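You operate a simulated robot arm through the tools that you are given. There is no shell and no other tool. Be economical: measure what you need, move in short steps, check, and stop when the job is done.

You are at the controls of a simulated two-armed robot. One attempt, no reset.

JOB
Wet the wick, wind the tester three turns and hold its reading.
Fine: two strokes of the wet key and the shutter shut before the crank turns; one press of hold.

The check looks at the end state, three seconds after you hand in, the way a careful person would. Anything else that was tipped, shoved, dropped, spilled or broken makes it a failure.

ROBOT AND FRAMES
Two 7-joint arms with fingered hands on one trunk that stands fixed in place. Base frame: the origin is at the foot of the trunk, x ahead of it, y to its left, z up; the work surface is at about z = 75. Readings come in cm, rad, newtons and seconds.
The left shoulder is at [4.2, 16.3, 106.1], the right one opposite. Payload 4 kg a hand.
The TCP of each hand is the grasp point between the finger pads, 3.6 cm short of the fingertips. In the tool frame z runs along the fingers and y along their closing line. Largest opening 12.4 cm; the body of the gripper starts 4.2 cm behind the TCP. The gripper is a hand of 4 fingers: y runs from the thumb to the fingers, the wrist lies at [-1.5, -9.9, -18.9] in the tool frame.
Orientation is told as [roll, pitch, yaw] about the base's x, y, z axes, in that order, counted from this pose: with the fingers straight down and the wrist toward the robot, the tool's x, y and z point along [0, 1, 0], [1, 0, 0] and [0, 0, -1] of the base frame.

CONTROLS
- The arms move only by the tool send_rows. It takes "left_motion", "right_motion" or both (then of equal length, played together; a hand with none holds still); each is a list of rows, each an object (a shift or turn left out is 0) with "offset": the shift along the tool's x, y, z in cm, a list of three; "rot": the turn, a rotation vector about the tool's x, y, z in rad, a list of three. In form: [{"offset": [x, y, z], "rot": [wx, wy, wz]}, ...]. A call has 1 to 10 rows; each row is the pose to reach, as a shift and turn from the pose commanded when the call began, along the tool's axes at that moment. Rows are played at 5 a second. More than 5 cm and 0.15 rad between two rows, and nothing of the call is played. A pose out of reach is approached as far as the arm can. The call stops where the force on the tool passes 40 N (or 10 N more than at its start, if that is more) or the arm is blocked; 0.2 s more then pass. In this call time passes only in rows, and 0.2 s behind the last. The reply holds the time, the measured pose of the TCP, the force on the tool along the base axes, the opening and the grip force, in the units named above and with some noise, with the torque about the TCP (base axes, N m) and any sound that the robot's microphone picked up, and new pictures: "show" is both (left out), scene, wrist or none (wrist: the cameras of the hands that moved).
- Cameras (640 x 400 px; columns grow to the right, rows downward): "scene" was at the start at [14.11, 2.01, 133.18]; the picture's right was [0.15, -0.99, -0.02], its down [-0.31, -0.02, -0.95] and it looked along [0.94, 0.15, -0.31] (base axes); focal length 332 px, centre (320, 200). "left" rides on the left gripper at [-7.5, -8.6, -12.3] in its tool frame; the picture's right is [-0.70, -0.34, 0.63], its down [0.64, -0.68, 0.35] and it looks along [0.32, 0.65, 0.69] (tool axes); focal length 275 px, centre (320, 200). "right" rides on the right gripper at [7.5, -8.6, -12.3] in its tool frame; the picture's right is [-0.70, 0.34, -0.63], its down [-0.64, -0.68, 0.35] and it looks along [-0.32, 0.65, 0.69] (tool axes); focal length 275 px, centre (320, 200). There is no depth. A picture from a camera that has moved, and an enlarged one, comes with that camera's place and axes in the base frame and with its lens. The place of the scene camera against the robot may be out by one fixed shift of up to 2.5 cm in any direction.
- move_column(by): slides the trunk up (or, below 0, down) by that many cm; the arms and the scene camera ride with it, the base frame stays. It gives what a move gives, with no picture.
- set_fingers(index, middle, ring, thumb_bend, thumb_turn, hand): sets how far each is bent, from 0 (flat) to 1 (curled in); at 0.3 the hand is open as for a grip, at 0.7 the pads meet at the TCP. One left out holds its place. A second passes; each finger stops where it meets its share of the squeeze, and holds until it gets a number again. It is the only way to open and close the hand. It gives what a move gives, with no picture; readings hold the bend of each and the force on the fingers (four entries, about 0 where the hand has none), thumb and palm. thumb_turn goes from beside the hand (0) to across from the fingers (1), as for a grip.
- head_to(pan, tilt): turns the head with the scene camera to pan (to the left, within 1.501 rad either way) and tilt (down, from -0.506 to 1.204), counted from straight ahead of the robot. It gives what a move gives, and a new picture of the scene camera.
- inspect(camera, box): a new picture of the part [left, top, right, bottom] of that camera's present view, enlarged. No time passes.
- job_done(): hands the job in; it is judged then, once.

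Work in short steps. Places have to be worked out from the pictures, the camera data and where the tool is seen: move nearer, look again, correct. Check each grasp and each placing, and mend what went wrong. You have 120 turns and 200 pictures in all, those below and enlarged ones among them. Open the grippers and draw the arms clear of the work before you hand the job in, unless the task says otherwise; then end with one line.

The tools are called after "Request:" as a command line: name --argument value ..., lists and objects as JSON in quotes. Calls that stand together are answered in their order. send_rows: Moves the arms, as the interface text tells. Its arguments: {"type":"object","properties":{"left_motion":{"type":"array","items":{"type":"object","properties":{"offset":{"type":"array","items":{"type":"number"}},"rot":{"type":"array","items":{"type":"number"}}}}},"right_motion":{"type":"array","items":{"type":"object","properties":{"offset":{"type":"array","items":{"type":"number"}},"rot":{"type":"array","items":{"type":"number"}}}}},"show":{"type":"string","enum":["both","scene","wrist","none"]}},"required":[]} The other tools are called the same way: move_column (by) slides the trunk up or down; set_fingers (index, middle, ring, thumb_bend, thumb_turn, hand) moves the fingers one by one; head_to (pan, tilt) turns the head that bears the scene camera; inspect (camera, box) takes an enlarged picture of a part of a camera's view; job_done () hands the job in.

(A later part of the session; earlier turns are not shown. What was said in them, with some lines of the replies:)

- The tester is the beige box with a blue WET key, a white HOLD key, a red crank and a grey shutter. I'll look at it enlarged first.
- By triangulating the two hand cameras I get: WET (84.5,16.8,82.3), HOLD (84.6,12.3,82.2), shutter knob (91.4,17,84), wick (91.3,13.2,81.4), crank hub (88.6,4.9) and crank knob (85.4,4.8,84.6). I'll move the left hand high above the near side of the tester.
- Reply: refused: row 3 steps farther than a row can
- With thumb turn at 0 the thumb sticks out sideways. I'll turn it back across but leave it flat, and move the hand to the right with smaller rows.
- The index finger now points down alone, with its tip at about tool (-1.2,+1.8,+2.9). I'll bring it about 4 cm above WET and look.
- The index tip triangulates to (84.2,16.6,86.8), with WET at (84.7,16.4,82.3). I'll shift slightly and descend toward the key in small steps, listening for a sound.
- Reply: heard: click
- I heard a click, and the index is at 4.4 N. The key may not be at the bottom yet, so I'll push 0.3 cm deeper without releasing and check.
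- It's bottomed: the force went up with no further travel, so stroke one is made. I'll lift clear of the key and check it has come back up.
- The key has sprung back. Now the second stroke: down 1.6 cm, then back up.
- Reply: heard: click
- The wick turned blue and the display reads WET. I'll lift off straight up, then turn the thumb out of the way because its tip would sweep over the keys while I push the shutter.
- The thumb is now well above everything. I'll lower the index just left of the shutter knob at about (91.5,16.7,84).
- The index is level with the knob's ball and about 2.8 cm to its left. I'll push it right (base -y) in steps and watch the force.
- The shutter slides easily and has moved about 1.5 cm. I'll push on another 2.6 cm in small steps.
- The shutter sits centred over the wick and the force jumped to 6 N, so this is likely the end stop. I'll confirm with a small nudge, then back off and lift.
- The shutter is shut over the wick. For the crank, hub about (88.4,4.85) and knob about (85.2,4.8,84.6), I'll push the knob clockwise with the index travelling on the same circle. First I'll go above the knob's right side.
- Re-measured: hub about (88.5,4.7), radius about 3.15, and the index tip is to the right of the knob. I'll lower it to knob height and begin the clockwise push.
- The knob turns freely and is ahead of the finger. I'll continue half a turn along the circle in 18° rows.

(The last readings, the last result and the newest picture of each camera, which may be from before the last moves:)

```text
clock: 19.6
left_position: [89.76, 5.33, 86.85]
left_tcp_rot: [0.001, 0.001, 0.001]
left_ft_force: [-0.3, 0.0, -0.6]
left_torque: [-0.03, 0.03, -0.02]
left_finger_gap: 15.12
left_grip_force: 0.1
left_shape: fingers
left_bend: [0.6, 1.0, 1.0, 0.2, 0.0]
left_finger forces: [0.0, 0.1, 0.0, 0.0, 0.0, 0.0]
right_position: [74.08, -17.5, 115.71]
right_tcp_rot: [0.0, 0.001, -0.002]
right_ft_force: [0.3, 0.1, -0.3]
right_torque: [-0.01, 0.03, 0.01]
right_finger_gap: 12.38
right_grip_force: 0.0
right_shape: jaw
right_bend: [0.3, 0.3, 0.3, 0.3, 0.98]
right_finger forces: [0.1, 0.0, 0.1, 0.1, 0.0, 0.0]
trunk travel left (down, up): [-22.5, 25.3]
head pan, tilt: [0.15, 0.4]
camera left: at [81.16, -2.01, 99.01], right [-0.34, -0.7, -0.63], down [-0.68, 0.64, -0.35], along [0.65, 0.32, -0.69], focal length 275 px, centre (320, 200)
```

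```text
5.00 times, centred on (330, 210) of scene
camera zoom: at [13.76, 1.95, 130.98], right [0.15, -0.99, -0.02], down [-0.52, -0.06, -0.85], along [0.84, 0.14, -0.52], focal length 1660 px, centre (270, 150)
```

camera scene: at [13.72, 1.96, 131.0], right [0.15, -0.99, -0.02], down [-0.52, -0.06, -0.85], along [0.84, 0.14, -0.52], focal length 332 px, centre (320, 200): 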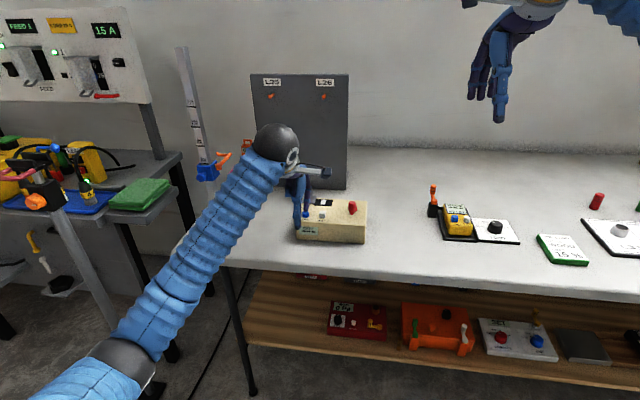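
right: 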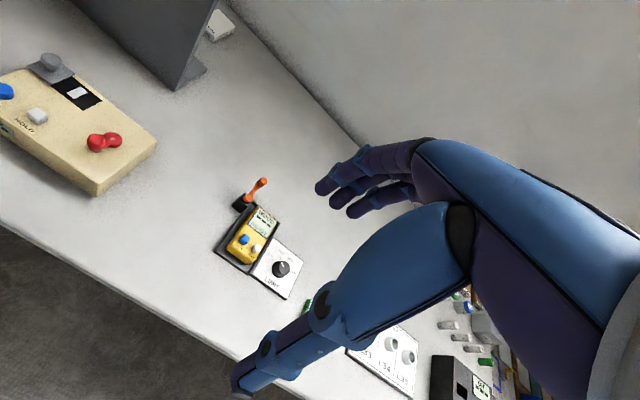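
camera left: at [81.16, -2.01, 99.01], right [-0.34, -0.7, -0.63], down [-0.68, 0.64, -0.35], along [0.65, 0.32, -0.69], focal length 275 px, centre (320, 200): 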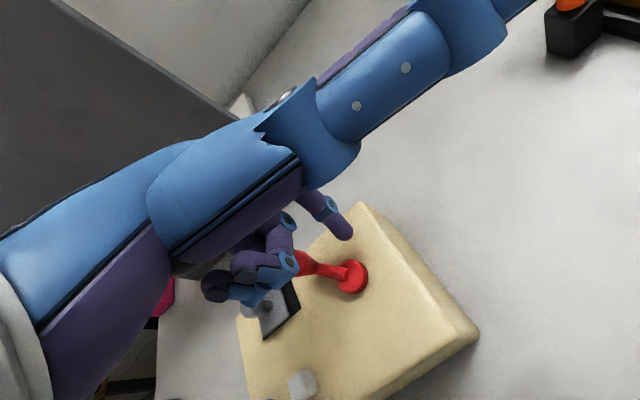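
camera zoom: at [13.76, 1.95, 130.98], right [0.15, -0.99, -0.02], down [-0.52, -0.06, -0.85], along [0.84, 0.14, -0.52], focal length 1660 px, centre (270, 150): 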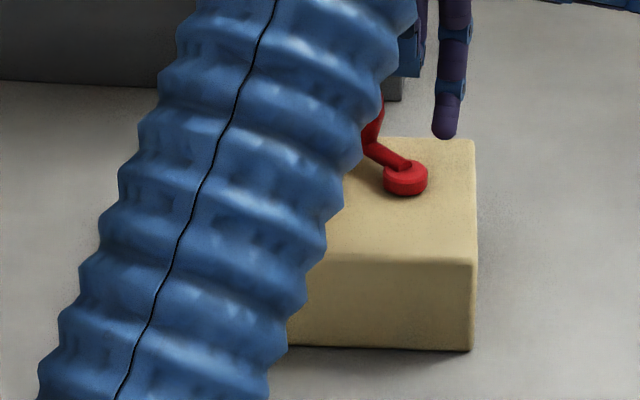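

The tester body slid about 2 cm: the curled middle finger probably caught the knob top and dragged it. I'll lift straight up, back away and look at its state.

Request:
send_rows --left_motion '[{"offset": [0, 0, -2]}, {"offset": [0, 0, -6]}, {"offset": [0, 0, -10]}, {"offset": [3, -3, -12]}, {"offset": [6, -6, -14]}, {"offset": [10, -8, -14]}]' --show "both"

Request:
inspect --camera "scene" --box '[280, 160, 380, 240]'

```text
clock: 21.0
left_position: [81.88, 15.7, 100.69]
left_tcp_rot: [-0.002, 0.002, -0.002]
left_ft_force: [-0.3, 0.5, -0.2]
left_torque: [-0.02, 0.0, 0.02]
left_finger_gap: 15.11
left_grip_force: 0.1
left_shape: fingers
left_bend: [0.6, 1.0, 1.0, 0.2, 0.0]
left_finger forces: [0.1, 0.0, 0.1, 0.0, 0.0, 0.1]
right_position: [74.03, -17.55, 115.79]
right_tcp_rot: [-0.002, -0.001, 0.001]
right_ft_force: [0.0, -0.6, 0.4]
right_torque: [-0.07, -0.03, 0.0]
right_finger_gap: 12.35
right_grip_force: 0.1
right_shape: jaw
right_bend: [0.3, 0.3, 0.3, 0.3, 0.98]
right_finger forces: [0.0, 0.0, 0.0, 0.0, 0.0, 0.1]
trunk travel left (down, up): [-22.5, 25.3]
head pan, tilt: [0.15, 0.4]
camera scene: at [13.73, 2.19, 130.98], right [0.15, -0.99, -0.02], down [-0.52, -0.06, -0.85], along [0.84, 0.14, -0.52], focal length 332 px, centre (320, 200)
camera left: at [73.18, 8.31, 112.9], right [-0.34, -0.7, -0.63], down [-0.68, 0.65, -0.35], along [0.65, 0.31, -0.69], focal length 275 px, centre (320, 200)
```

scene: 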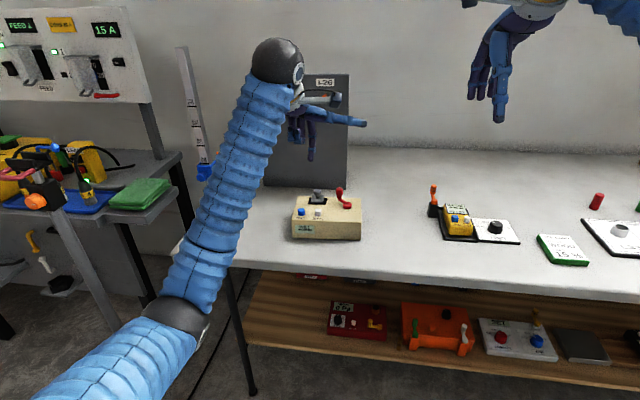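
left: 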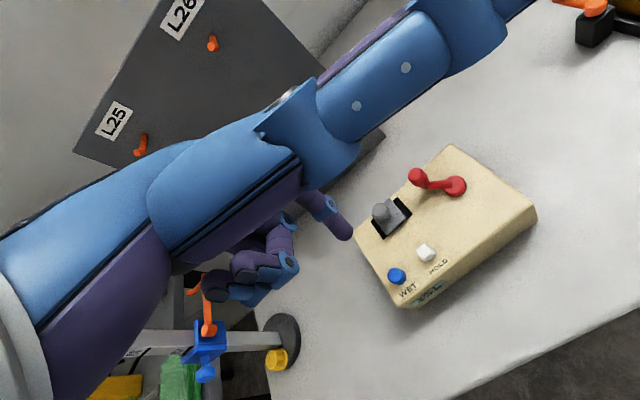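

```text
5.00 times, centred on (330, 200) of scene
camera zoom: at [13.73, 2.19, 130.98], right [0.15, -0.99, -0.02], down [-0.52, -0.06, -0.85], along [0.84, 0.14, -0.52], focal length 1660 px, centre (270, 200)
```

zoom: 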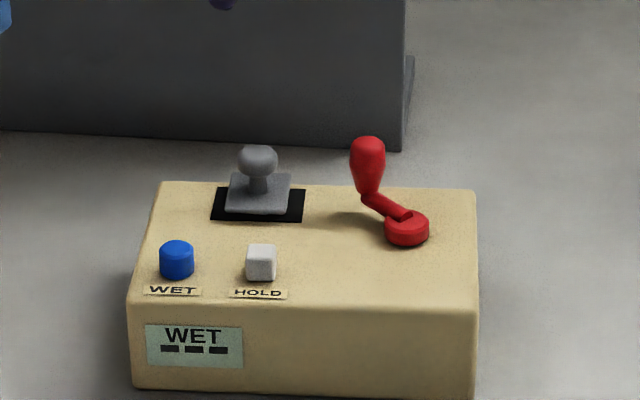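

The display is still WET and the shutter shut. The hub is now at about (89.5,6.15) and the knob at about (91.7,8.6), 48° round, with its top at about 85.8. I'll tilt the hand so the curled fingers lift away and the index hangs vertical, then re-measure the tip.

Request:
send_rows --left_motion '[{"rot": [-0.14, 0, 0]}, {"rot": [-0.28, 0, 0]}, {"rot": [-0.35, 0, 0]}]' --show "wrist"

Request:
inspect --camera "scene" --box '[270, 90, 390, 250]'

```text
clock: 21.8
left_position: [81.91, 15.53, 100.67]
left_tcp_rot: [0.001, -0.351, 0.0]
left_ft_force: [-0.3, 1.2, 0.1]
left_torque: [-0.01, 0.04, 0.01]
left_finger_gap: 15.11
left_grip_force: 0.0
left_shape: fingers
left_bend: [0.6, 1.0, 1.0, 0.2, 0.0]
left_finger forces: [0.0, 0.0, 0.1, 0.0, 0.0, 0.2]
right_position: [74.12, -17.52, 115.8]
right_tcp_rot: [0.0, -0.001, 0.001]
right_ft_force: [0.4, 0.4, 0.4]
right_torque: [-0.01, -0.02, 0.04]
right_finger_gap: 12.35
right_grip_force: 0.0
right_shape: jaw
right_bend: [0.3, 0.3, 0.3, 0.3, 0.98]
right_finger forces: [0.1, 0.1, 0.0, 0.0, 0.1, 0.0]
trunk travel left (down, up): [-22.5, 25.3]
head pan, tilt: [0.15, 0.4]
camera left: at [69.5, 8.08, 109.21], right [-0.1, -0.7, -0.71], down [-0.52, 0.64, -0.56], along [0.85, 0.32, -0.43], focal length 275 px, centre (320, 200)
```

left: 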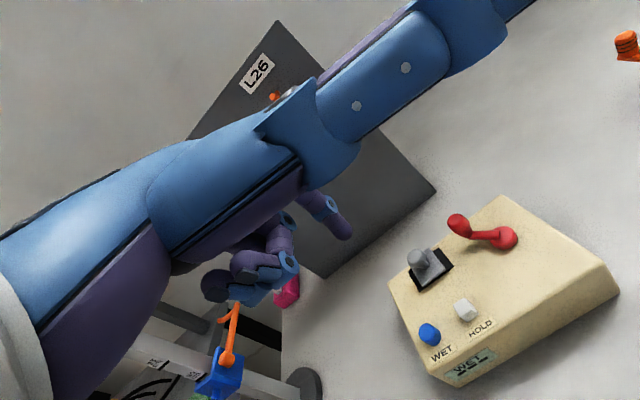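

```text
2.50 times, centred on (330, 170) of scene
camera zoom: at [13.75, 2.02, 130.98], right [0.15, -0.99, -0.02], down [-0.52, -0.06, -0.85], along [0.84, 0.14, -0.52], focal length 830 px, centre (295, 275)
```

zoom: 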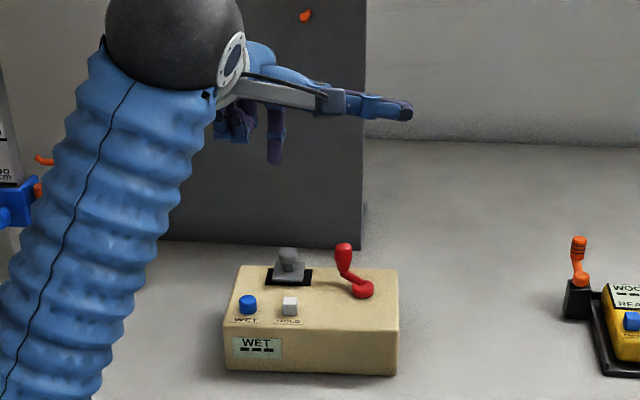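

The tip prediction matches the view. I'll move to above the starting spot behind the knob, about 105° around the hub.

Request:
send_rows --left_motion '[{"offset": [-1.73, 0.31, 3.19]}, {"offset": [-3.46, 0.62, 6.38]}, {"offset": [-5.19, 0.93, 9.57]}]' --show "wrist"

Request:
inspect --camera "scene" --box '[280, 150, 380, 230]'

```text
clock: 22.6
left_position: [85.83, 10.39, 92.09]
left_tcp_rot: [0.0, -0.349, 0.002]
left_ft_force: [1.0, -0.3, 0.5]
left_torque: [-0.01, 0.0, -0.03]
left_finger_gap: 15.12
left_grip_force: 0.0
left_shape: fingers
left_bend: [0.6, 1.0, 1.0, 0.2, 0.0]
left_finger forces: [0.1, 0.1, 0.1, 0.1, 0.0, 0.0]
right_position: [74.24, -17.59, 115.63]
right_tcp_rot: [0.001, 0.001, 0.001]
right_ft_force: [-0.4, 0.8, -0.8]
right_torque: [-0.01, -0.01, -0.02]
right_finger_gap: 12.39
right_grip_force: 0.0
right_shape: jaw
right_bend: [0.3, 0.3, 0.3, 0.3, 0.98]
right_finger forces: [0.0, 0.0, 0.1, 0.0, 0.0, 0.0]
trunk travel left (down, up): [-22.5, 25.3]
head pan, tilt: [0.15, 0.4]
camera left: at [73.62, 2.89, 100.61], right [-0.1, -0.7, -0.71], down [-0.52, 0.64, -0.56], along [0.85, 0.32, -0.43], focal length 275 px, centre (320, 200)
```

left: 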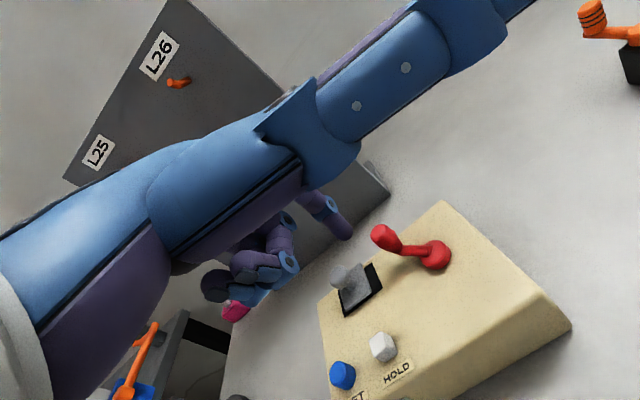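

```text
5.00 times, centred on (330, 190) of scene
camera zoom: at [13.81, 1.94, 130.96], right [0.15, -0.99, -0.02], down [-0.52, -0.06, -0.85], along [0.84, 0.14, -0.52], focal length 1660 px, centre (270, 250)
```

zoom: 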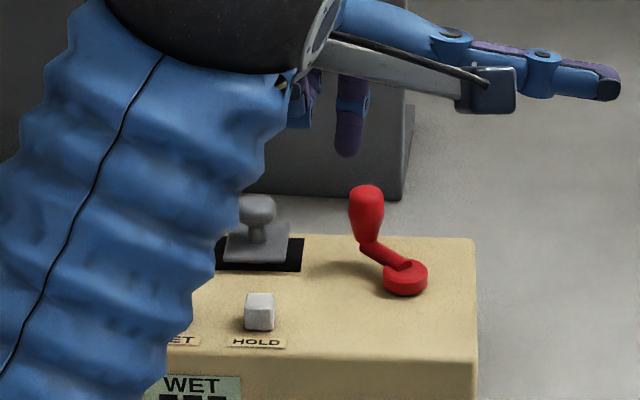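

The tip is behind the knob and clear of the shutter. I'll lower it to about z 84.3 and push slowly through 105°→25°.

Request:
send_rows --left_motion '[{"offset": [0, -0.96, 2.63]}, {"offset": [0, -1.92, 5.26]}, {"offset": [0.1, -0.85, 5.65]}, {"offset": [-0.2, 0.19, 6.03]}, {"offset": [-0.855, 1.07, 6.35]}, {"offset": [-1.79, 1.69, 6.58]}]' --show "wrist"

Request:
inspect --camera "scene" --box '[280, 150, 380, 230]'

```text
clock: 24.0
left_position: [89.65, 8.33, 86.48]
left_tcp_rot: [0.001, -0.349, 0.0]
left_ft_force: [-0.2, 0.4, 0.5]
left_torque: [0.04, 0.02, -0.03]
left_finger_gap: 15.11
left_grip_force: 0.0
left_shape: fingers
left_bend: [0.6, 1.0, 1.0, 0.2, 0.0]
left_finger forces: [0.1, 0.1, 0.0, 0.0, 0.0, 0.0]
right_position: [74.18, -17.6, 115.74]
right_tcp_rot: [-0.001, 0.001, 0.001]
right_ft_force: [0.3, 0.3, 0.3]
right_torque: [-0.01, -0.01, -0.03]
right_finger_gap: 12.37
right_grip_force: 0.0
right_shape: jaw
right_bend: [0.3, 0.3, 0.3, 0.3, 0.98]
right_finger forces: [0.0, 0.1, 0.0, 0.0, 0.1, 0.1]
trunk travel left (down, up): [-22.5, 25.3]
head pan, tilt: [0.15, 0.4]
camera left: at [77.34, 0.93, 95.01], right [-0.1, -0.7, -0.71], down [-0.52, 0.64, -0.56], along [0.85, 0.32, -0.43], focal length 275 px, centre (320, 200)
```

left: 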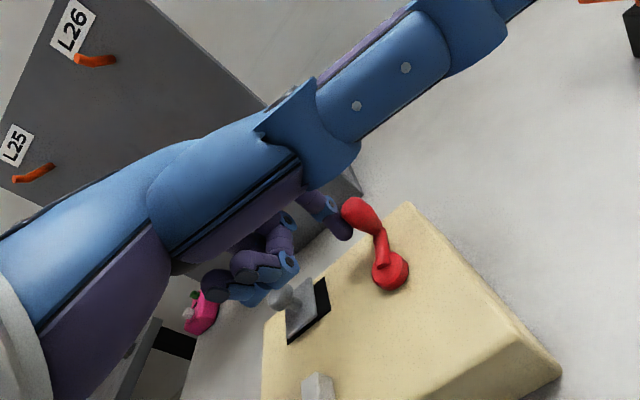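

```text
5.00 times, centred on (330, 190) of scene
camera zoom: at [13.77, 1.94, 130.98], right [0.15, -0.99, -0.02], down [-0.52, -0.06, -0.85], along [0.84, 0.14, -0.52], focal length 1660 px, centre (270, 250)
```

zoom: 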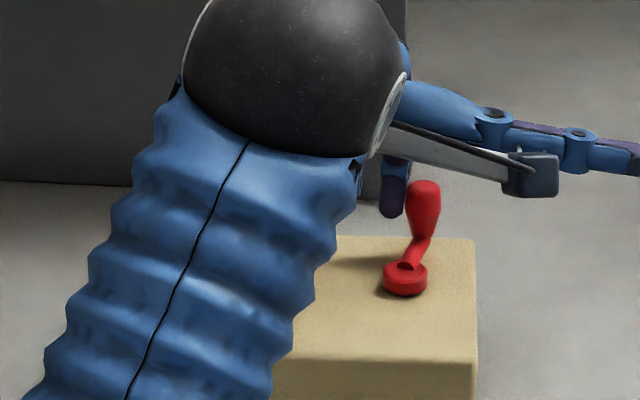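

The knob passed the far point without moving the box. I'll continue half a turn, to finger angle -155°.

Request:
send_rows --left_motion '[{"offset": [-0.99, 0.27, 0.1]}, {"offset": [-2.03, 0.23, 0.09]}, {"offset": [-3.0, -0.1, -0.04]}, {"offset": [-3.81, -0.69, -0.25]}, {"offset": [-4.39, -1.5, -0.55]}, {"offset": [-4.67, -2.43, -0.89]}, {"offset": [-4.63, -3.4, -1.24]}, {"offset": [-4.28, -4.31, -1.57]}, {"offset": [-3.65, -5.07, -1.85]}, {"offset": [-2.79, -5.62, -2.05]}]' --show "wrist"

Request:
inspect --camera "scene" --box '[280, 150, 380, 230]'

```text
clock: 26.2
left_position: [83.87, 5.69, 86.51]
left_tcp_rot: [0.001, -0.349, 0.0]
left_ft_force: [0.4, -0.5, -0.9]
left_torque: [-0.01, 0.0, 0.03]
left_finger_gap: 15.14
left_grip_force: 0.2
left_shape: fingers
left_bend: [0.6, 1.0, 1.0, 0.2, 0.0]
left_finger forces: [0.1, 0.1, 0.0, 0.0, 0.1, 0.1]
right_position: [74.08, -17.55, 115.71]
right_tcp_rot: [0.0, -0.001, 0.0]
right_ft_force: [0.2, 0.0, 0.3]
right_torque: [0.0, 0.0, -0.01]
right_finger_gap: 12.36
right_grip_force: 0.0
right_shape: jaw
right_bend: [0.3, 0.3, 0.3, 0.3, 0.98]
right_finger forces: [0.0, 0.1, 0.0, 0.0, 0.0, 0.0]
trunk travel left (down, up): [-22.5, 25.3]
head pan, tilt: [0.15, 0.4]
camera left: at [71.55, -1.75, 95.09], right [-0.1, -0.7, -0.71], down [-0.52, 0.64, -0.56], along [0.85, 0.32, -0.43], focal length 275 px, centre (320, 200)
```

left: 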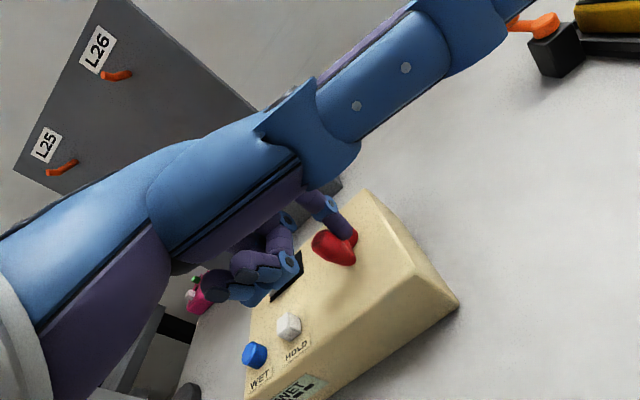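

```text
5.00 times, centred on (330, 190) of scene
camera zoom: at [13.75, 1.97, 130.98], right [0.15, -0.99, -0.02], down [-0.52, -0.06, -0.85], along [0.84, 0.14, -0.52], focal length 1660 px, centre (270, 250)
```

zoom: 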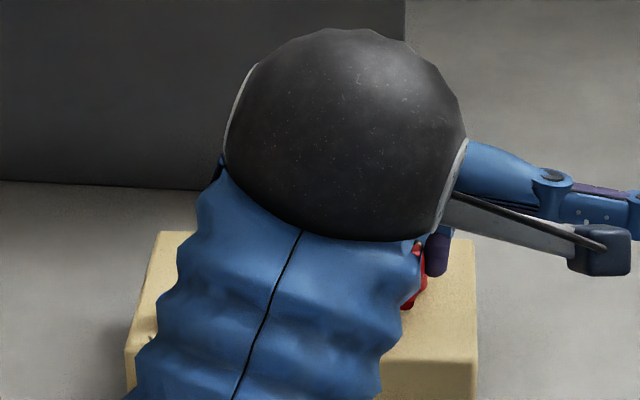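

One turn is about complete: the knob is back near the robot side and the box hasn't moved. Now the critical left side, which I'll do in a partial call.

Request:
send_rows --left_motion '[{"offset": [0.99, -0.27, -0.1]}, {"offset": [2.03, -0.23, -0.09]}, {"offset": [3.0, 0.1, 0.04]}, {"offset": [3.81, 0.69, 0.25]}, {"offset": [4.39, 1.5, 0.55]}]' --show "wrist"

Request:
inspect --camera "scene" --box '[280, 150, 380, 230]'

```text
clock: 27.4
left_position: [85.44, 10.11, 86.3]
left_tcp_rot: [0.001, -0.348, -0.002]
left_ft_force: [0.0, -0.3, 0.3]
left_torque: [-0.01, -0.03, 0.0]
left_finger_gap: 15.14
left_grip_force: 0.1
left_shape: fingers
left_bend: [0.6, 1.0, 1.0, 0.2, 0.0]
left_finger forces: [0.1, 0.0, 0.0, 0.1, 0.1, 0.1]
right_position: [74.13, -17.57, 115.66]
right_tcp_rot: [-0.002, 0.0, 0.0]
right_ft_force: [0.0, -0.4, -0.2]
right_torque: [-0.01, -0.01, 0.0]
right_finger_gap: 12.37
right_grip_force: 0.1
right_shape: jaw
right_bend: [0.3, 0.3, 0.3, 0.3, 0.98]
right_finger forces: [0.1, 0.1, 0.1, 0.0, 0.0, 0.0]
trunk travel left (down, up): [-22.5, 25.3]
head pan, tilt: [0.15, 0.4]
camera left: at [73.09, 2.65, 94.88], right [-0.1, -0.7, -0.71], down [-0.52, 0.64, -0.56], along [0.85, 0.32, -0.43], focal length 275 px, centre (320, 200)
```

left: 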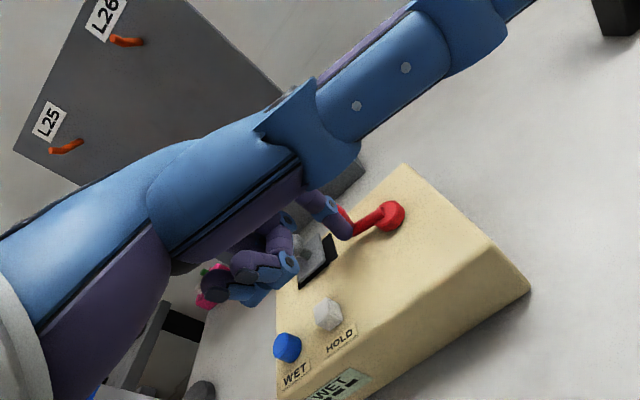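

```text
5.00 times, centred on (330, 190) of scene
camera zoom: at [13.77, 1.97, 130.97], right [0.15, -0.99, -0.02], down [-0.52, -0.06, -0.85], along [0.84, 0.14, -0.52], focal length 1660 px, centre (270, 250)
```

zoom: 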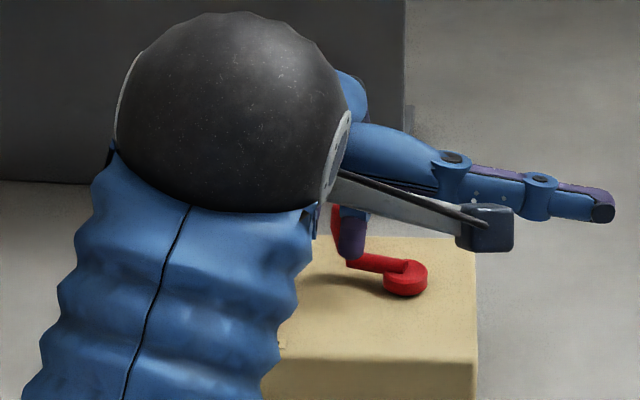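

The critical section passed cleanly. I'll continue half a turn from 115° to -65°.

Request:
send_rows --left_motion '[{"offset": [0.284, 0.93, 0.34]}, {"offset": [0.248, 1.9, 0.69]}, {"offset": [-0.105, 2.81, 1.03]}, {"offset": [-0.74, 3.58, 1.31]}, {"offset": [-1.6, 4.12, 1.5]}, {"offset": [-2.59, 4.39, 1.6]}, {"offset": [-3.62, 4.35, 1.59]}, {"offset": [-4.59, 4.02, 1.47]}, {"offset": [-5.4, 3.42, 1.25]}, {"offset": [-5.98, 2.62, 0.96]}]' --show "wrist"

Request:
inspect --camera "scene" --box '[280, 150, 380, 230]'

```text
clock: 29.6
left_position: [88.19, 4.14, 86.4]
left_tcp_rot: [-0.001, -0.352, 0.0]
left_ft_force: [-0.4, 0.4, 0.4]
left_torque: [0.01, -0.01, 0.01]
left_finger_gap: 15.12
left_grip_force: 0.0
left_shape: fingers
left_bend: [0.6, 1.0, 1.0, 0.2, 0.0]
left_finger forces: [0.0, 0.0, 0.1, 0.1, 0.1, 0.0]
right_position: [73.98, -17.64, 115.9]
right_tcp_rot: [-0.001, 0.001, -0.001]
right_ft_force: [-1.1, 0.7, 0.0]
right_torque: [0.02, -0.04, -0.01]
right_finger_gap: 12.37
right_grip_force: 0.1
right_shape: jaw
right_bend: [0.3, 0.3, 0.3, 0.3, 0.98]
right_finger forces: [0.0, 0.0, 0.1, 0.1, 0.1, 0.0]
trunk travel left (down, up): [-22.5, 25.3]
head pan, tilt: [0.15, 0.4]
camera left: at [75.8, -3.35, 94.99], right [-0.1, -0.7, -0.71], down [-0.52, 0.64, -0.56], along [0.85, 0.32, -0.43], focal length 275 px, centre (320, 200)
```

left: 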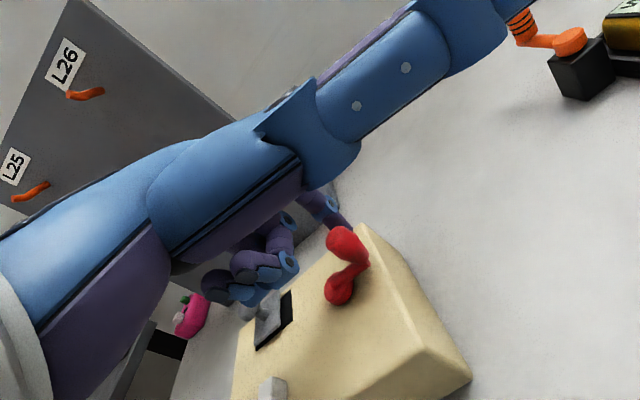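

```text
5.00 times, centred on (330, 190) of scene
camera zoom: at [13.75, 1.95, 130.98], right [0.15, -0.99, -0.02], down [-0.52, -0.06, -0.85], along [0.84, 0.14, -0.52], focal length 1660 px, centre (270, 250)
```

zoom: 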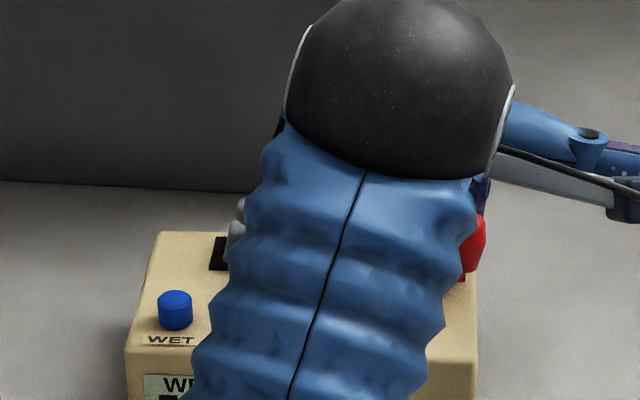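

Smooth. I'll do the mirrored half turn, -65° back to 115°, which takes the knob to 2 turns plus about 100°.

Request:
send_rows --left_motion '[{"offset": [-0.284, -0.93, -0.34]}, {"offset": [-0.248, -1.9, -0.69]}, {"offset": [0.105, -2.81, -1.03]}, {"offset": [0.74, -3.58, -1.31]}, {"offset": [1.6, -4.12, -1.5]}, {"offset": [2.59, -4.39, -1.6]}, {"offset": [3.62, -4.35, -1.59]}, {"offset": [4.59, -4.02, -1.47]}, {"offset": [5.4, -3.42, -1.25]}, {"offset": [5.98, -2.62, -0.96]}]' --show "wrist"

Request:
inspect --camera "scene" --box '[280, 150, 380, 230]'

```text
clock: 31.8
left_position: [85.4, 10.04, 86.35]
left_tcp_rot: [0.002, -0.35, -0.001]
left_ft_force: [0.0, -0.1, 0.2]
left_torque: [-0.01, -0.03, 0.0]
left_finger_gap: 15.11
left_grip_force: 0.1
left_shape: fingers
left_bend: [0.6, 1.0, 1.0, 0.2, 0.0]
left_finger forces: [0.1, 0.1, 0.1, 0.0, 0.0, 0.0]
right_position: [74.03, -17.58, 115.65]
right_tcp_rot: [0.0, 0.001, 0.001]
right_ft_force: [0.3, 0.6, -0.7]
right_torque: [0.02, -0.03, -0.01]
right_finger_gap: 12.38
right_grip_force: 0.1
right_shape: jaw
right_bend: [0.3, 0.3, 0.3, 0.3, 0.98]
right_finger forces: [0.0, 0.0, 0.0, 0.0, 0.0, 0.0]
trunk travel left (down, up): [-22.5, 25.3]
head pan, tilt: [0.15, 0.4]
camera left: at [73.1, 2.54, 94.89], right [-0.1, -0.7, -0.71], down [-0.52, 0.64, -0.56], along [0.85, 0.32, -0.43], focal length 275 px, centre (320, 200)
```

left: 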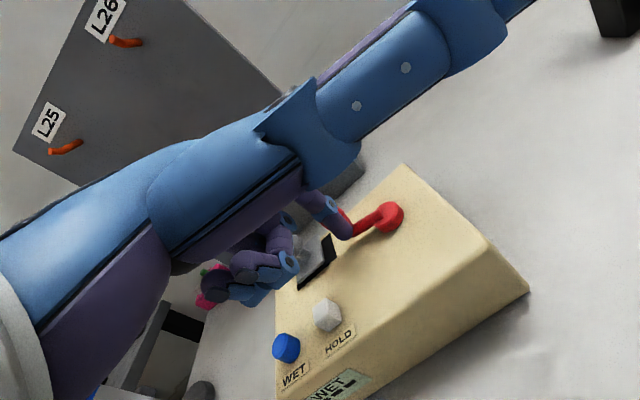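

```text
5.00 times, centred on (330, 190) of scene
camera zoom: at [13.77, 1.96, 130.97], right [0.15, -0.99, -0.02], down [-0.52, -0.06, -0.85], along [0.84, 0.14, -0.52], focal length 1660 px, centre (270, 250)
```

zoom: 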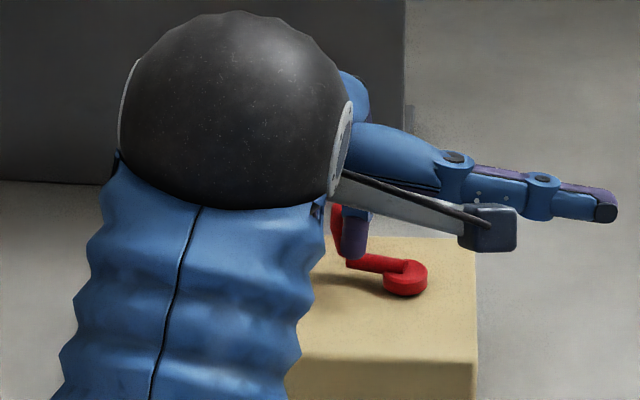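

Same state as a turn ago, so the knob is at 2 turns plus about 100°. Another half turn.

Request:
send_rows --left_motion '[{"offset": [0.284, 0.93, 0.34]}, {"offset": [0.248, 1.9, 0.69]}, {"offset": [-0.105, 2.81, 1.03]}, {"offset": [-0.74, 3.58, 1.31]}, {"offset": [-1.6, 4.12, 1.5]}, {"offset": [-2.59, 4.39, 1.6]}, {"offset": [-3.62, 4.35, 1.59]}, {"offset": [-4.59, 4.02, 1.47]}, {"offset": [-5.4, 3.42, 1.25]}, {"offset": [-5.98, 2.62, 0.96]}]' --show "wrist"

```text
clock: 34.0
left_position: [88.2, 4.05, 86.48]
left_tcp_rot: [0.0, -0.349, 0.001]
left_ft_force: [0.4, -0.9, -0.2]
left_torque: [0.01, 0.01, -0.01]
left_finger_gap: 15.11
left_grip_force: 0.0
left_shape: fingers
left_bend: [0.6, 1.0, 1.0, 0.2, 0.0]
left_finger forces: [0.2, 0.0, 0.0, 0.1, 0.1, 0.0]
right_position: [74.06, -17.58, 115.8]
right_tcp_rot: [0.0, 0.0, 0.001]
right_ft_force: [1.4, 0.1, -0.1]
right_torque: [0.0, 0.0, 0.0]
right_finger_gap: 12.37
right_grip_force: 0.1
right_shape: jaw
right_bend: [0.3, 0.3, 0.3, 0.3, 0.98]
right_finger forces: [0.1, 0.0, 0.0, 0.0, 0.0, 0.1]
trunk travel left (down, up): [-22.5, 25.3]
head pan, tilt: [0.15, 0.4]
camera left: at [75.85, -3.32, 95.03], right [-0.1, -0.7, -0.71], down [-0.52, 0.64, -0.56], along [0.85, 0.32, -0.43], focal length 275 px, centre (320, 200)
```

left: 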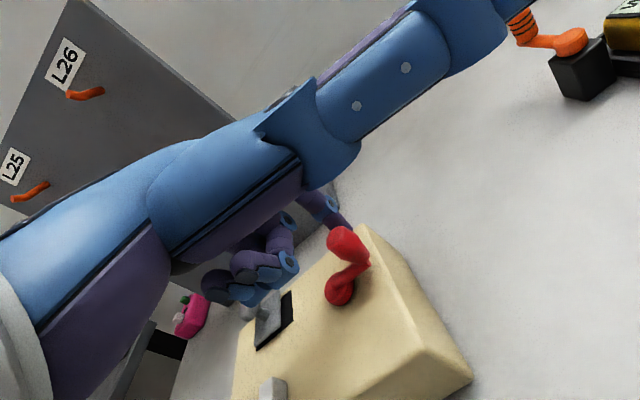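

Final quarter: take the finger to -155°, which brings the knob just past its starting angle for three turns.

Request:
send_rows --left_motion '[{"offset": [-0.284, -0.93, -0.34]}, {"offset": [-0.248, -1.9, -0.69]}, {"offset": [0.105, -2.81, -1.03]}, {"offset": [0.74, -3.58, -1.31]}, {"offset": [1.6, -4.12, -1.5]}]' --show "wrist"

Request:
inspect --camera "left" --box '[230, 180, 430, 400]'

```text
clock: 35.2
left_position: [83.85, 5.58, 86.29]
left_tcp_rot: [-0.001, -0.349, -0.001]
left_ft_force: [-0.7, 0.3, 0.3]
left_torque: [0.0, -0.03, 0.02]
left_finger_gap: 15.14
left_grip_force: 0.2
left_shape: fingers
left_bend: [0.6, 1.0, 1.0, 0.2, 0.0]
left_finger forces: [0.1, 0.0, 0.1, 0.0, 0.0, 0.0]
right_position: [74.13, -17.6, 115.87]
right_tcp_rot: [-0.001, -0.001, 0.0]
right_ft_force: [-0.6, 0.7, 0.5]
right_torque: [-0.04, 0.05, -0.03]
right_finger_gap: 12.37
right_grip_force: 0.2
right_shape: jaw
right_bend: [0.3, 0.3, 0.3, 0.3, 0.98]
right_finger forces: [0.0, 0.1, 0.0, 0.0, 0.1, 0.0]
trunk travel left (down, up): [-22.5, 25.3]
head pan, tilt: [0.15, 0.4]
camera left: at [71.53, -1.82, 94.91], right [-0.1, -0.7, -0.71], down [-0.52, 0.65, -0.56], along [0.85, 0.32, -0.43], focal length 275 px, centre (320, 200)
```

left: 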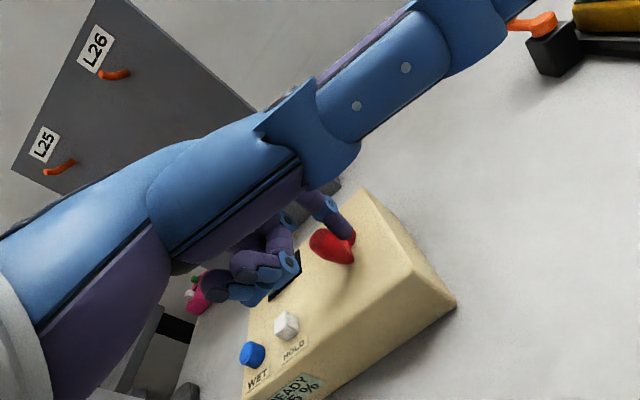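

```text
1.82 times, centred on (330, 290) of left
camera zoom: at [71.53, -1.82, 94.91], right [-0.1, -0.7, -0.71], down [-0.52, 0.65, -0.56], along [0.85, 0.32, -0.43], focal length 500 px, centre (302, 36)
```

zoom: 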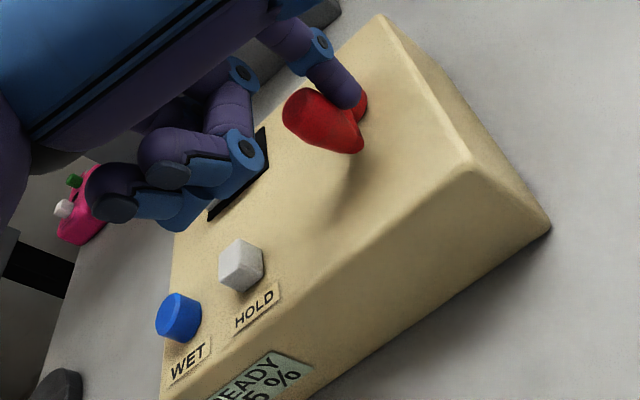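

The display now reads READY with a percentage, so the three turns are registered. I'll retreat straight up and to a spot above HOLD, then look.

Request:
send_rows --left_motion '[{"offset": [-0.3, 0.7, -1.8]}, {"offset": [-0.3, 2.0, -5.4]}, {"offset": [-0.3, 3.0, -8.4]}, {"offset": [4, 2.5, -8.6]}, {"offset": [8.5, 2, -8.8]}]' --show "wrist"

Request:
inspect --camera "scene" --box '[280, 150, 380, 230]'

Request:
inspect --camera "left" --box '[330, 180, 530, 360]'

```text
clock: 36.4
left_position: [82.63, 14.07, 95.52]
left_tcp_rot: [0.0, -0.349, -0.001]
left_ft_force: [0.9, 0.0, -0.1]
left_torque: [-0.02, 0.0, -0.03]
left_finger_gap: 15.13
left_grip_force: 0.2
left_shape: fingers
left_bend: [0.6, 1.0, 1.0, 0.2, 0.0]
left_finger forces: [0.0, 0.0, 0.1, 0.0, 0.0, 0.0]
right_position: [73.93, -17.62, 115.76]
right_tcp_rot: [0.001, -0.001, 0.0]
right_ft_force: [1.2, -1.1, -0.9]
right_torque: [0.0, -0.01, -0.01]
right_finger_gap: 12.34
right_grip_force: 0.0
right_shape: jaw
right_bend: [0.3, 0.3, 0.3, 0.3, 0.98]
right_finger forces: [0.1, 0.0, 0.0, 0.0, 0.0, 0.0]
trunk travel left (down, up): [-22.5, 25.3]
head pan, tilt: [0.15, 0.4]
camera left: at [70.45, 6.65, 104.02], right [-0.1, -0.7, -0.71], down [-0.52, 0.65, -0.56], along [0.85, 0.31, -0.43], focal length 275 px, centre (320, 200)
```

left: 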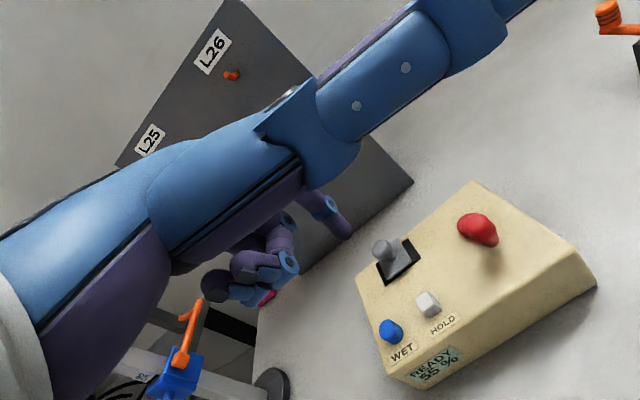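

```text
5.00 times, centred on (330, 190) of scene
camera zoom: at [13.75, 1.98, 130.98], right [0.15, -0.99, -0.02], down [-0.52, -0.06, -0.85], along [0.84, 0.14, -0.52], focal length 1660 px, centre (270, 250)
```

zoom: 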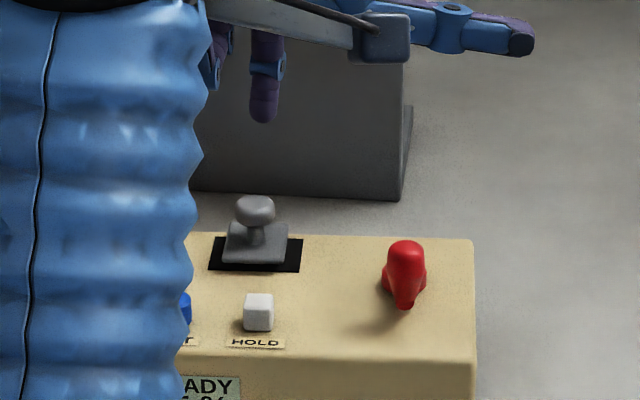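

```text
2.22 times, centred on (430, 270) of left
camera zoom: at [70.45, 6.65, 104.02], right [-0.1, -0.7, -0.71], down [-0.52, 0.65, -0.56], along [0.85, 0.31, -0.43], focal length 612 px, centre (76, 44)
```

zoom: 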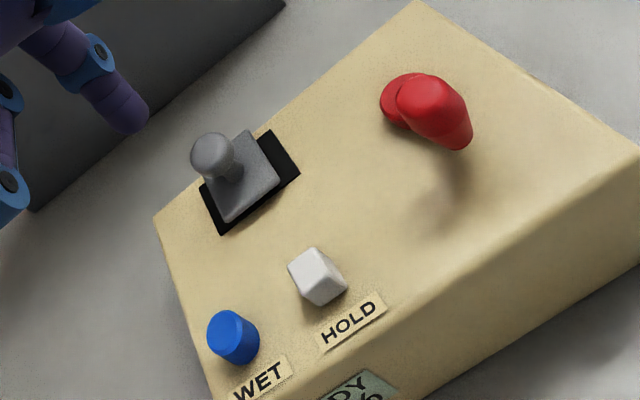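

READY 55 %, shutter still shut. HOLD's top is at about (85.0,13.1,83) and the index tip is almost straight above it. I'll descend to about 1 cm above.

Request:
send_rows --left_motion '[{"offset": [0.15, -1.05, 2.9]}, {"offset": [0.15, -2.1, 5.8]}, {"offset": [0.15, -3.0, 8.2]}]' --show "wrist"

Request:
inspect --camera "scene" --box '[280, 160, 380, 240]'

Request:
inspect --camera "left" --box '[280, 150, 440, 300]'

```text
clock: 37.2
left_position: [82.64, 14.21, 86.81]
left_tcp_rot: [0.0, -0.35, 0.003]
left_ft_force: [-1.2, -1.1, -0.4]
left_torque: [-0.02, 0.0, 0.01]
left_finger_gap: 15.13
left_grip_force: 0.0
left_shape: fingers
left_bend: [0.6, 1.0, 1.0, 0.2, 0.0]
left_finger forces: [0.1, 0.1, 0.1, 0.1, 0.0, 0.0]
right_position: [74.11, -17.46, 115.7]
right_tcp_rot: [-0.001, 0.001, -0.001]
right_ft_force: [0.5, 0.3, 0.7]
right_torque: [0.03, -0.01, 0.01]
right_finger_gap: 12.39
right_grip_force: 0.0
right_shape: jaw
right_bend: [0.3, 0.3, 0.3, 0.3, 0.98]
right_finger forces: [0.0, 0.0, 0.1, 0.0, 0.1, 0.0]
trunk travel left (down, up): [-22.5, 25.3]
head pan, tilt: [0.15, 0.4]
camera left: at [70.31, 6.86, 95.27], right [-0.1, -0.7, -0.71], down [-0.52, 0.64, -0.56], along [0.85, 0.32, -0.43], focal length 275 px, centre (320, 200)
```

left: 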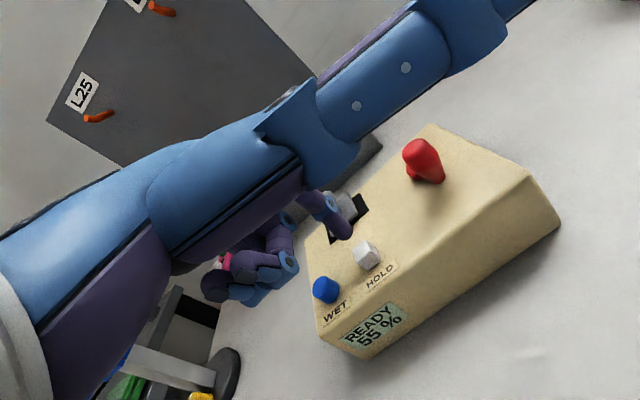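

```text
5.00 times, centred on (330, 200) of scene
camera zoom: at [13.78, 1.98, 130.97], right [0.15, -0.99, -0.02], down [-0.52, -0.06, -0.85], along [0.84, 0.14, -0.52], focal length 1660 px, centre (270, 200)
```

zoom: 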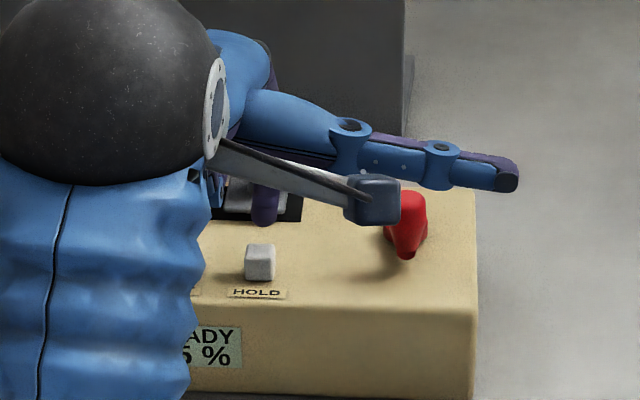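

```text
2.67 times, centred on (360, 225) of left
camera zoom: at [70.31, 6.86, 95.27], right [-0.1, -0.7, -0.71], down [-0.52, 0.64, -0.56], along [0.85, 0.32, -0.43], focal length 734 px, centre (213, 133)
```

zoom: 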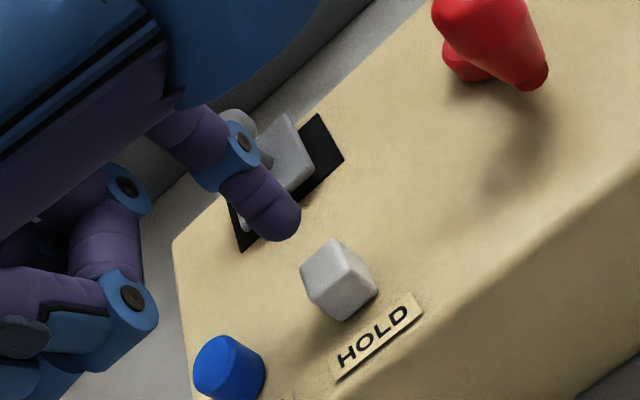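

The tip is aligned about 1.5 cm above HOLD. I'll press down 1.5 cm with a 0.2 cm shift toward the robot and watch for the click.

Request:
send_rows --left_motion '[{"offset": [0, -0.36, 0.4]}, {"offset": [0, -0.53, 0.87]}, {"offset": [0, -0.63, 1.15]}, {"offset": [0, -0.7, 1.34]}]' --show "none"

Request:
inspect --camera "left" --box '[280, 150, 440, 350]'

```text
clock: 38.2
left_position: [82.45, 14.27, 85.2]
left_tcp_rot: [0.0, -0.351, 0.001]
left_ft_force: [-0.4, -1.0, 2.5]
left_torque: [-0.02, -0.08, 0.02]
left_finger_gap: 15.11
left_grip_force: 1.6
left_shape: fingers
left_bend: [0.6, 1.0, 1.0, 0.2, 0.0]
left_finger forces: [2.6, 0.0, 0.0, 0.1, 0.1, 0.0]
right_position: [73.99, -17.65, 115.77]
right_tcp_rot: [0.001, 0.0, -0.001]
right_ft_force: [0.1, 0.4, -0.6]
right_torque: [-0.02, -0.01, -0.02]
right_finger_gap: 12.39
right_grip_force: 0.1
right_shape: jaw
right_bend: [0.3, 0.3, 0.3, 0.3, 0.98]
right_finger forces: [0.0, 0.0, 0.0, 0.0, 0.0, 0.0]
trunk travel left (down, up): [-22.5, 25.3]
head pan, tilt: [0.15, 0.4]
heard: click
```

```text
2.00 times, centred on (360, 250) of left
camera zoom: at [70.12, 6.82, 93.73], right [-0.1, -0.7, -0.71], down [-0.52, 0.64, -0.56], along [0.85, 0.32, -0.43], focal length 551 px, centre (240, 100)
```

zoom: 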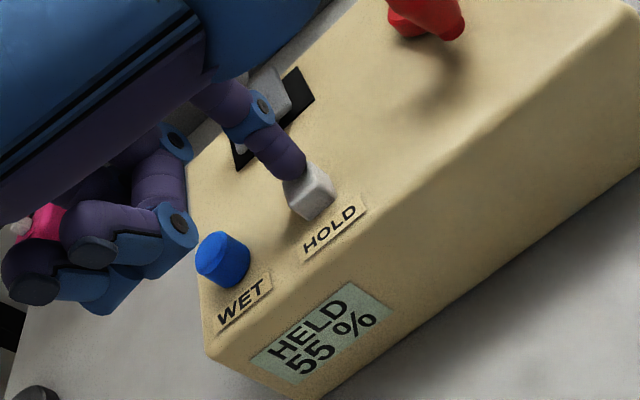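

HELD 55 %. I'll lift straight up, level the hand and draw it clear.

Request:
send_rows --left_motion '[{"offset": [0, 0.7, -1.9]}, {"offset": [0, 2.1, -5.6]}, {"offset": [0, 3.4, -9.4]}, {"offset": [0, 4.8, -13.1]}, {"offset": [0, 6.2, -16.9], "rot": [0.12, 0, 0]}, {"offset": [0, 6.9, -18.8], "rot": [0.24, 0, 0]}, {"offset": [0, 6.9, -18.8], "rot": [0.35, 0, 0]}]' --show "none"

Request:
send_rows --left_motion '[{"offset": [4, -2, 0]}, {"offset": [8, -4, 0]}, {"offset": [12, -6, 0]}, {"offset": [15, -8, -2]}]' --show "none"

Request:
set_fingers --hand "left" --index 0.3 --middle 0.3 --ring 0.3 --thumb_bend 0.3 --thumb_turn 1

Request:
head_to --pan 0.15 --tilt 0.4

Request:
inspect --camera "scene" --box '[280, 170, 380, 250]'

```text
clock: 39.8
left_position: [82.44, 14.11, 105.3]
left_tcp_rot: [0.002, 0.0, 0.0]
left_ft_force: [1.2, -0.1, -0.7]
left_torque: [0.02, -0.01, 0.03]
left_finger_gap: 15.12
left_grip_force: 0.0
left_shape: fingers
left_bend: [0.6, 1.0, 1.0, 0.2, 0.0]
left_finger forces: [0.0, 0.0, 0.0, 0.0, 0.0, 0.1]
right_position: [73.96, -17.87, 115.77]
right_tcp_rot: [0.002, 0.0, 0.002]
right_ft_force: [-0.3, -0.2, 0.0]
right_torque: [0.05, 0.0, 0.02]
right_finger_gap: 12.38
right_grip_force: 0.0
right_shape: jaw
right_bend: [0.3, 0.3, 0.3, 0.3, 0.98]
right_finger forces: [0.0, 0.0, 0.1, 0.0, 0.0, 0.0]
trunk travel left (down, up): [-22.5, 25.3]
head pan, tilt: [0.15, 0.4]
```

```text
clock: 40.8
left_position: [77.25, 30.6, 105.59]
left_tcp_rot: [0.004, -0.003, 0.002]
left_ft_force: [0.9, 0.1, 0.2]
left_torque: [-0.01, -0.03, -0.01]
left_finger_gap: 15.12
left_grip_force: 0.0
left_shape: fingers
left_bend: [0.6, 1.0, 1.0, 0.2, 0.0]
left_finger forces: [0.0, 0.1, 0.0, 0.1, 0.0, 0.0]
left hand out of reach, approached as far as the arm can: row 2, 3, 4
right_position: [74.02, -17.61, 115.73]
right_tcp_rot: [0.0, 0.0, 0.0]
right_ft_force: [0.4, 0.1, 0.0]
right_torque: [-0.01, -0.01, 0.01]
right_finger_gap: 12.36
right_grip_force: 0.0
right_shape: jaw
right_bend: [0.3, 0.3, 0.3, 0.3, 0.98]
right_finger forces: [0.0, 0.0, 0.0, 0.1, 0.0, 0.0]
trunk travel left (down, up): [-22.5, 25.3]
head pan, tilt: [0.15, 0.4]
```

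```text
clock: 41.8
left_position: [77.35, 30.54, 105.55]
left_tcp_rot: [0.003, -0.005, 0.002]
left_ft_force: [0.5, -0.5, 0.8]
left_torque: [-0.05, 0.01, 0.03]
left_finger_gap: 12.3
left_grip_force: 0.1
left_shape: fingers
left_bend: [0.3, 0.3, 0.3, 0.3, 0.97]
left_finger forces: [0.1, 0.1, 0.1, 0.0, 0.0, 0.1]
right_position: [74.09, -17.56, 115.74]
right_tcp_rot: [-0.001, 0.0, 0.001]
right_ft_force: [-0.5, -0.3, 0.0]
right_torque: [0.02, 0.01, 0.02]
right_finger_gap: 12.37
right_grip_force: 0.1
right_shape: jaw
right_bend: [0.3, 0.3, 0.3, 0.3, 0.98]
right_finger forces: [0.1, 0.0, 0.0, 0.1, 0.1, 0.0]
trunk travel left (down, up): [-22.5, 25.3]
head pan, tilt: [0.15, 0.4]
```

```text
clock: 42.4
left_position: [77.46, 30.52, 105.69]
left_tcp_rot: [0.004, -0.004, 0.002]
left_ft_force: [0.0, 0.2, 0.0]
left_torque: [0.01, -0.01, 0.0]
left_finger_gap: 12.34
left_grip_force: 0.1
left_shape: fingers
left_bend: [0.3, 0.3, 0.3, 0.3, 0.97]
left_finger forces: [0.1, 0.1, 0.1, 0.0, 0.0, 0.0]
right_position: [74.1, -17.58, 115.72]
right_tcp_rot: [-0.001, -0.001, 0.0]
right_ft_force: [-0.9, 0.5, 0.9]
right_torque: [0.02, 0.01, -0.02]
right_finger_gap: 12.36
right_grip_force: 0.1
right_shape: jaw
right_bend: [0.3, 0.3, 0.3, 0.3, 0.98]
right_finger forces: [0.1, 0.1, 0.0, 0.0, 0.0, 0.0]
trunk travel left (down, up): [-22.5, 25.3]
head pan, tilt: [0.15, 0.4]
camera scene: at [13.76, 1.96, 130.98], right [0.15, -0.99, -0.02], down [-0.52, -0.06, -0.85], along [0.84, 0.14, -0.52], focal length 332 px, centre (320, 200)
```

scene: 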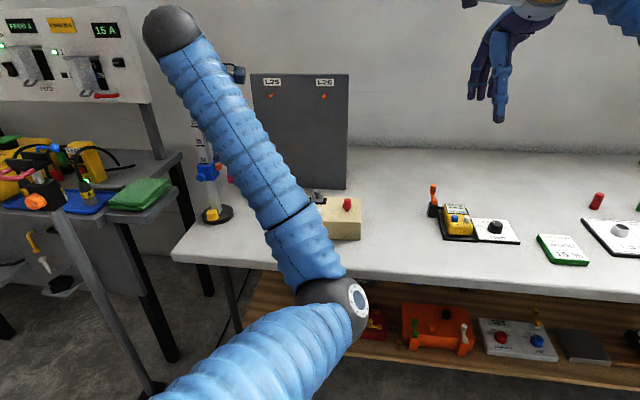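

```text
5.00 times, centred on (330, 210) of scene
camera zoom: at [13.76, 1.96, 130.98], right [0.15, -0.99, -0.02], down [-0.52, -0.06, -0.85], along [0.84, 0.14, -0.52], focal length 1660 px, centre (270, 150)
```

zoom: 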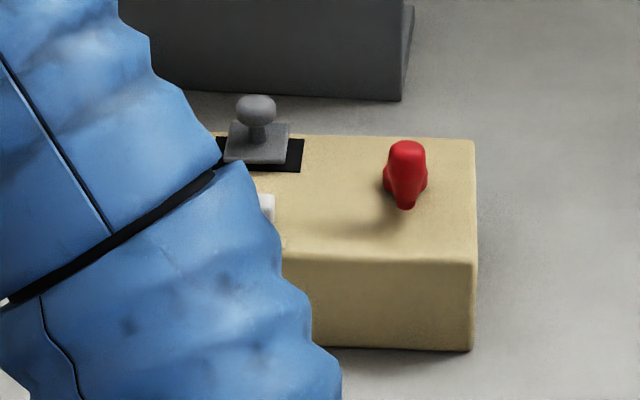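

The left elbow swung inward because the arm hit its limit, but the forces are zero. I'll check the left camera and the clearance before finishing.

Request:
inspect --camera "left" --box '[0, 0, 640, 400]'

Request:
inspect --camera "right" --box '[0, 0, 640, 400]'

```text
1.00 times, centred on (320, 200) of left (not enlarged: the box is as wide or as high as the picture)
camera zoom: at [68.77, 22.98, 117.75], right [-0.33, -0.7, -0.64], down [-0.68, 0.64, -0.35], along [0.65, 0.32, -0.69], focal length 275 px, centre (320, 200)
```

zoom: 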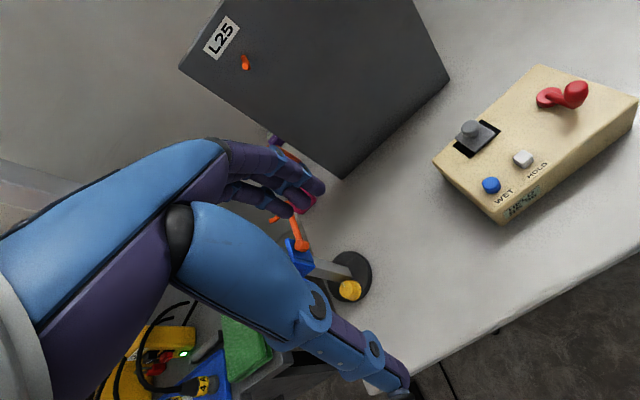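

```text
1.00 times, centred on (320, 200) of right (not enlarged: the box is as wide or as high as the picture)
camera zoom: at [65.63, -9.9, 128.01], right [0.34, -0.7, 0.63], down [-0.68, -0.64, -0.35], along [0.65, -0.32, -0.69], focal length 275 px, centre (320, 200)
```

zoom: 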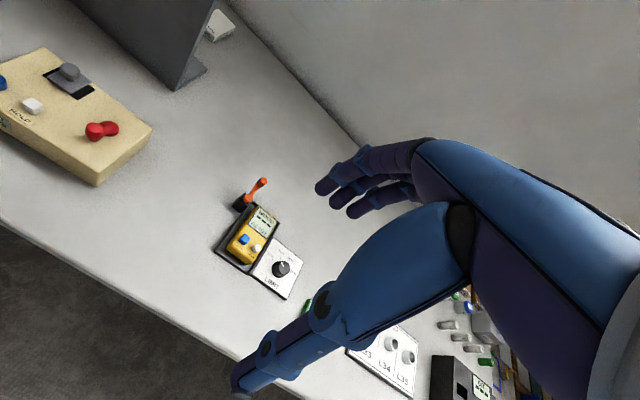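

Request:
inspect --camera "left" --box '[430, 60, 640, 230]'

```text
2.35 times, centred on (535, 145) of left
camera zoom: at [68.77, 22.98, 117.75], right [-0.33, -0.7, -0.64], down [-0.68, 0.64, -0.35], along [0.65, 0.32, -0.69], focal length 648 px, centre (-186, 329)
```

zoom: 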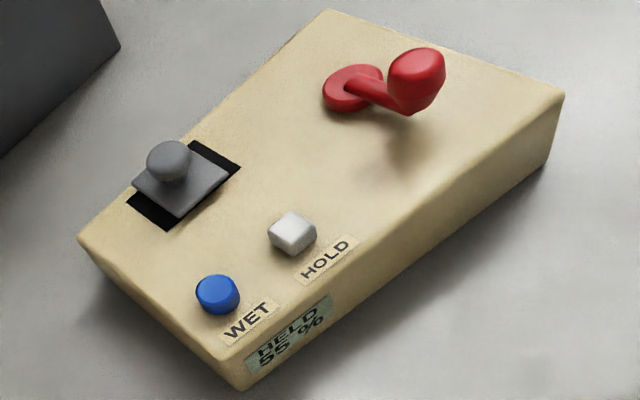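

The display shows HELD 55 %, the shutter is shut, the hands are open and clear, and nothing else has been disturbed. I'm handing in.

Request:
job_done

```text
The job is handed in.
```

The tester's wick is wet and its display shows HELD 55 %, after two wet strokes, the shutter shut, three clockwise crank turns and one press of hold. The tester body slid about 2 cm on the table during my first crank attempt, and I left it there.
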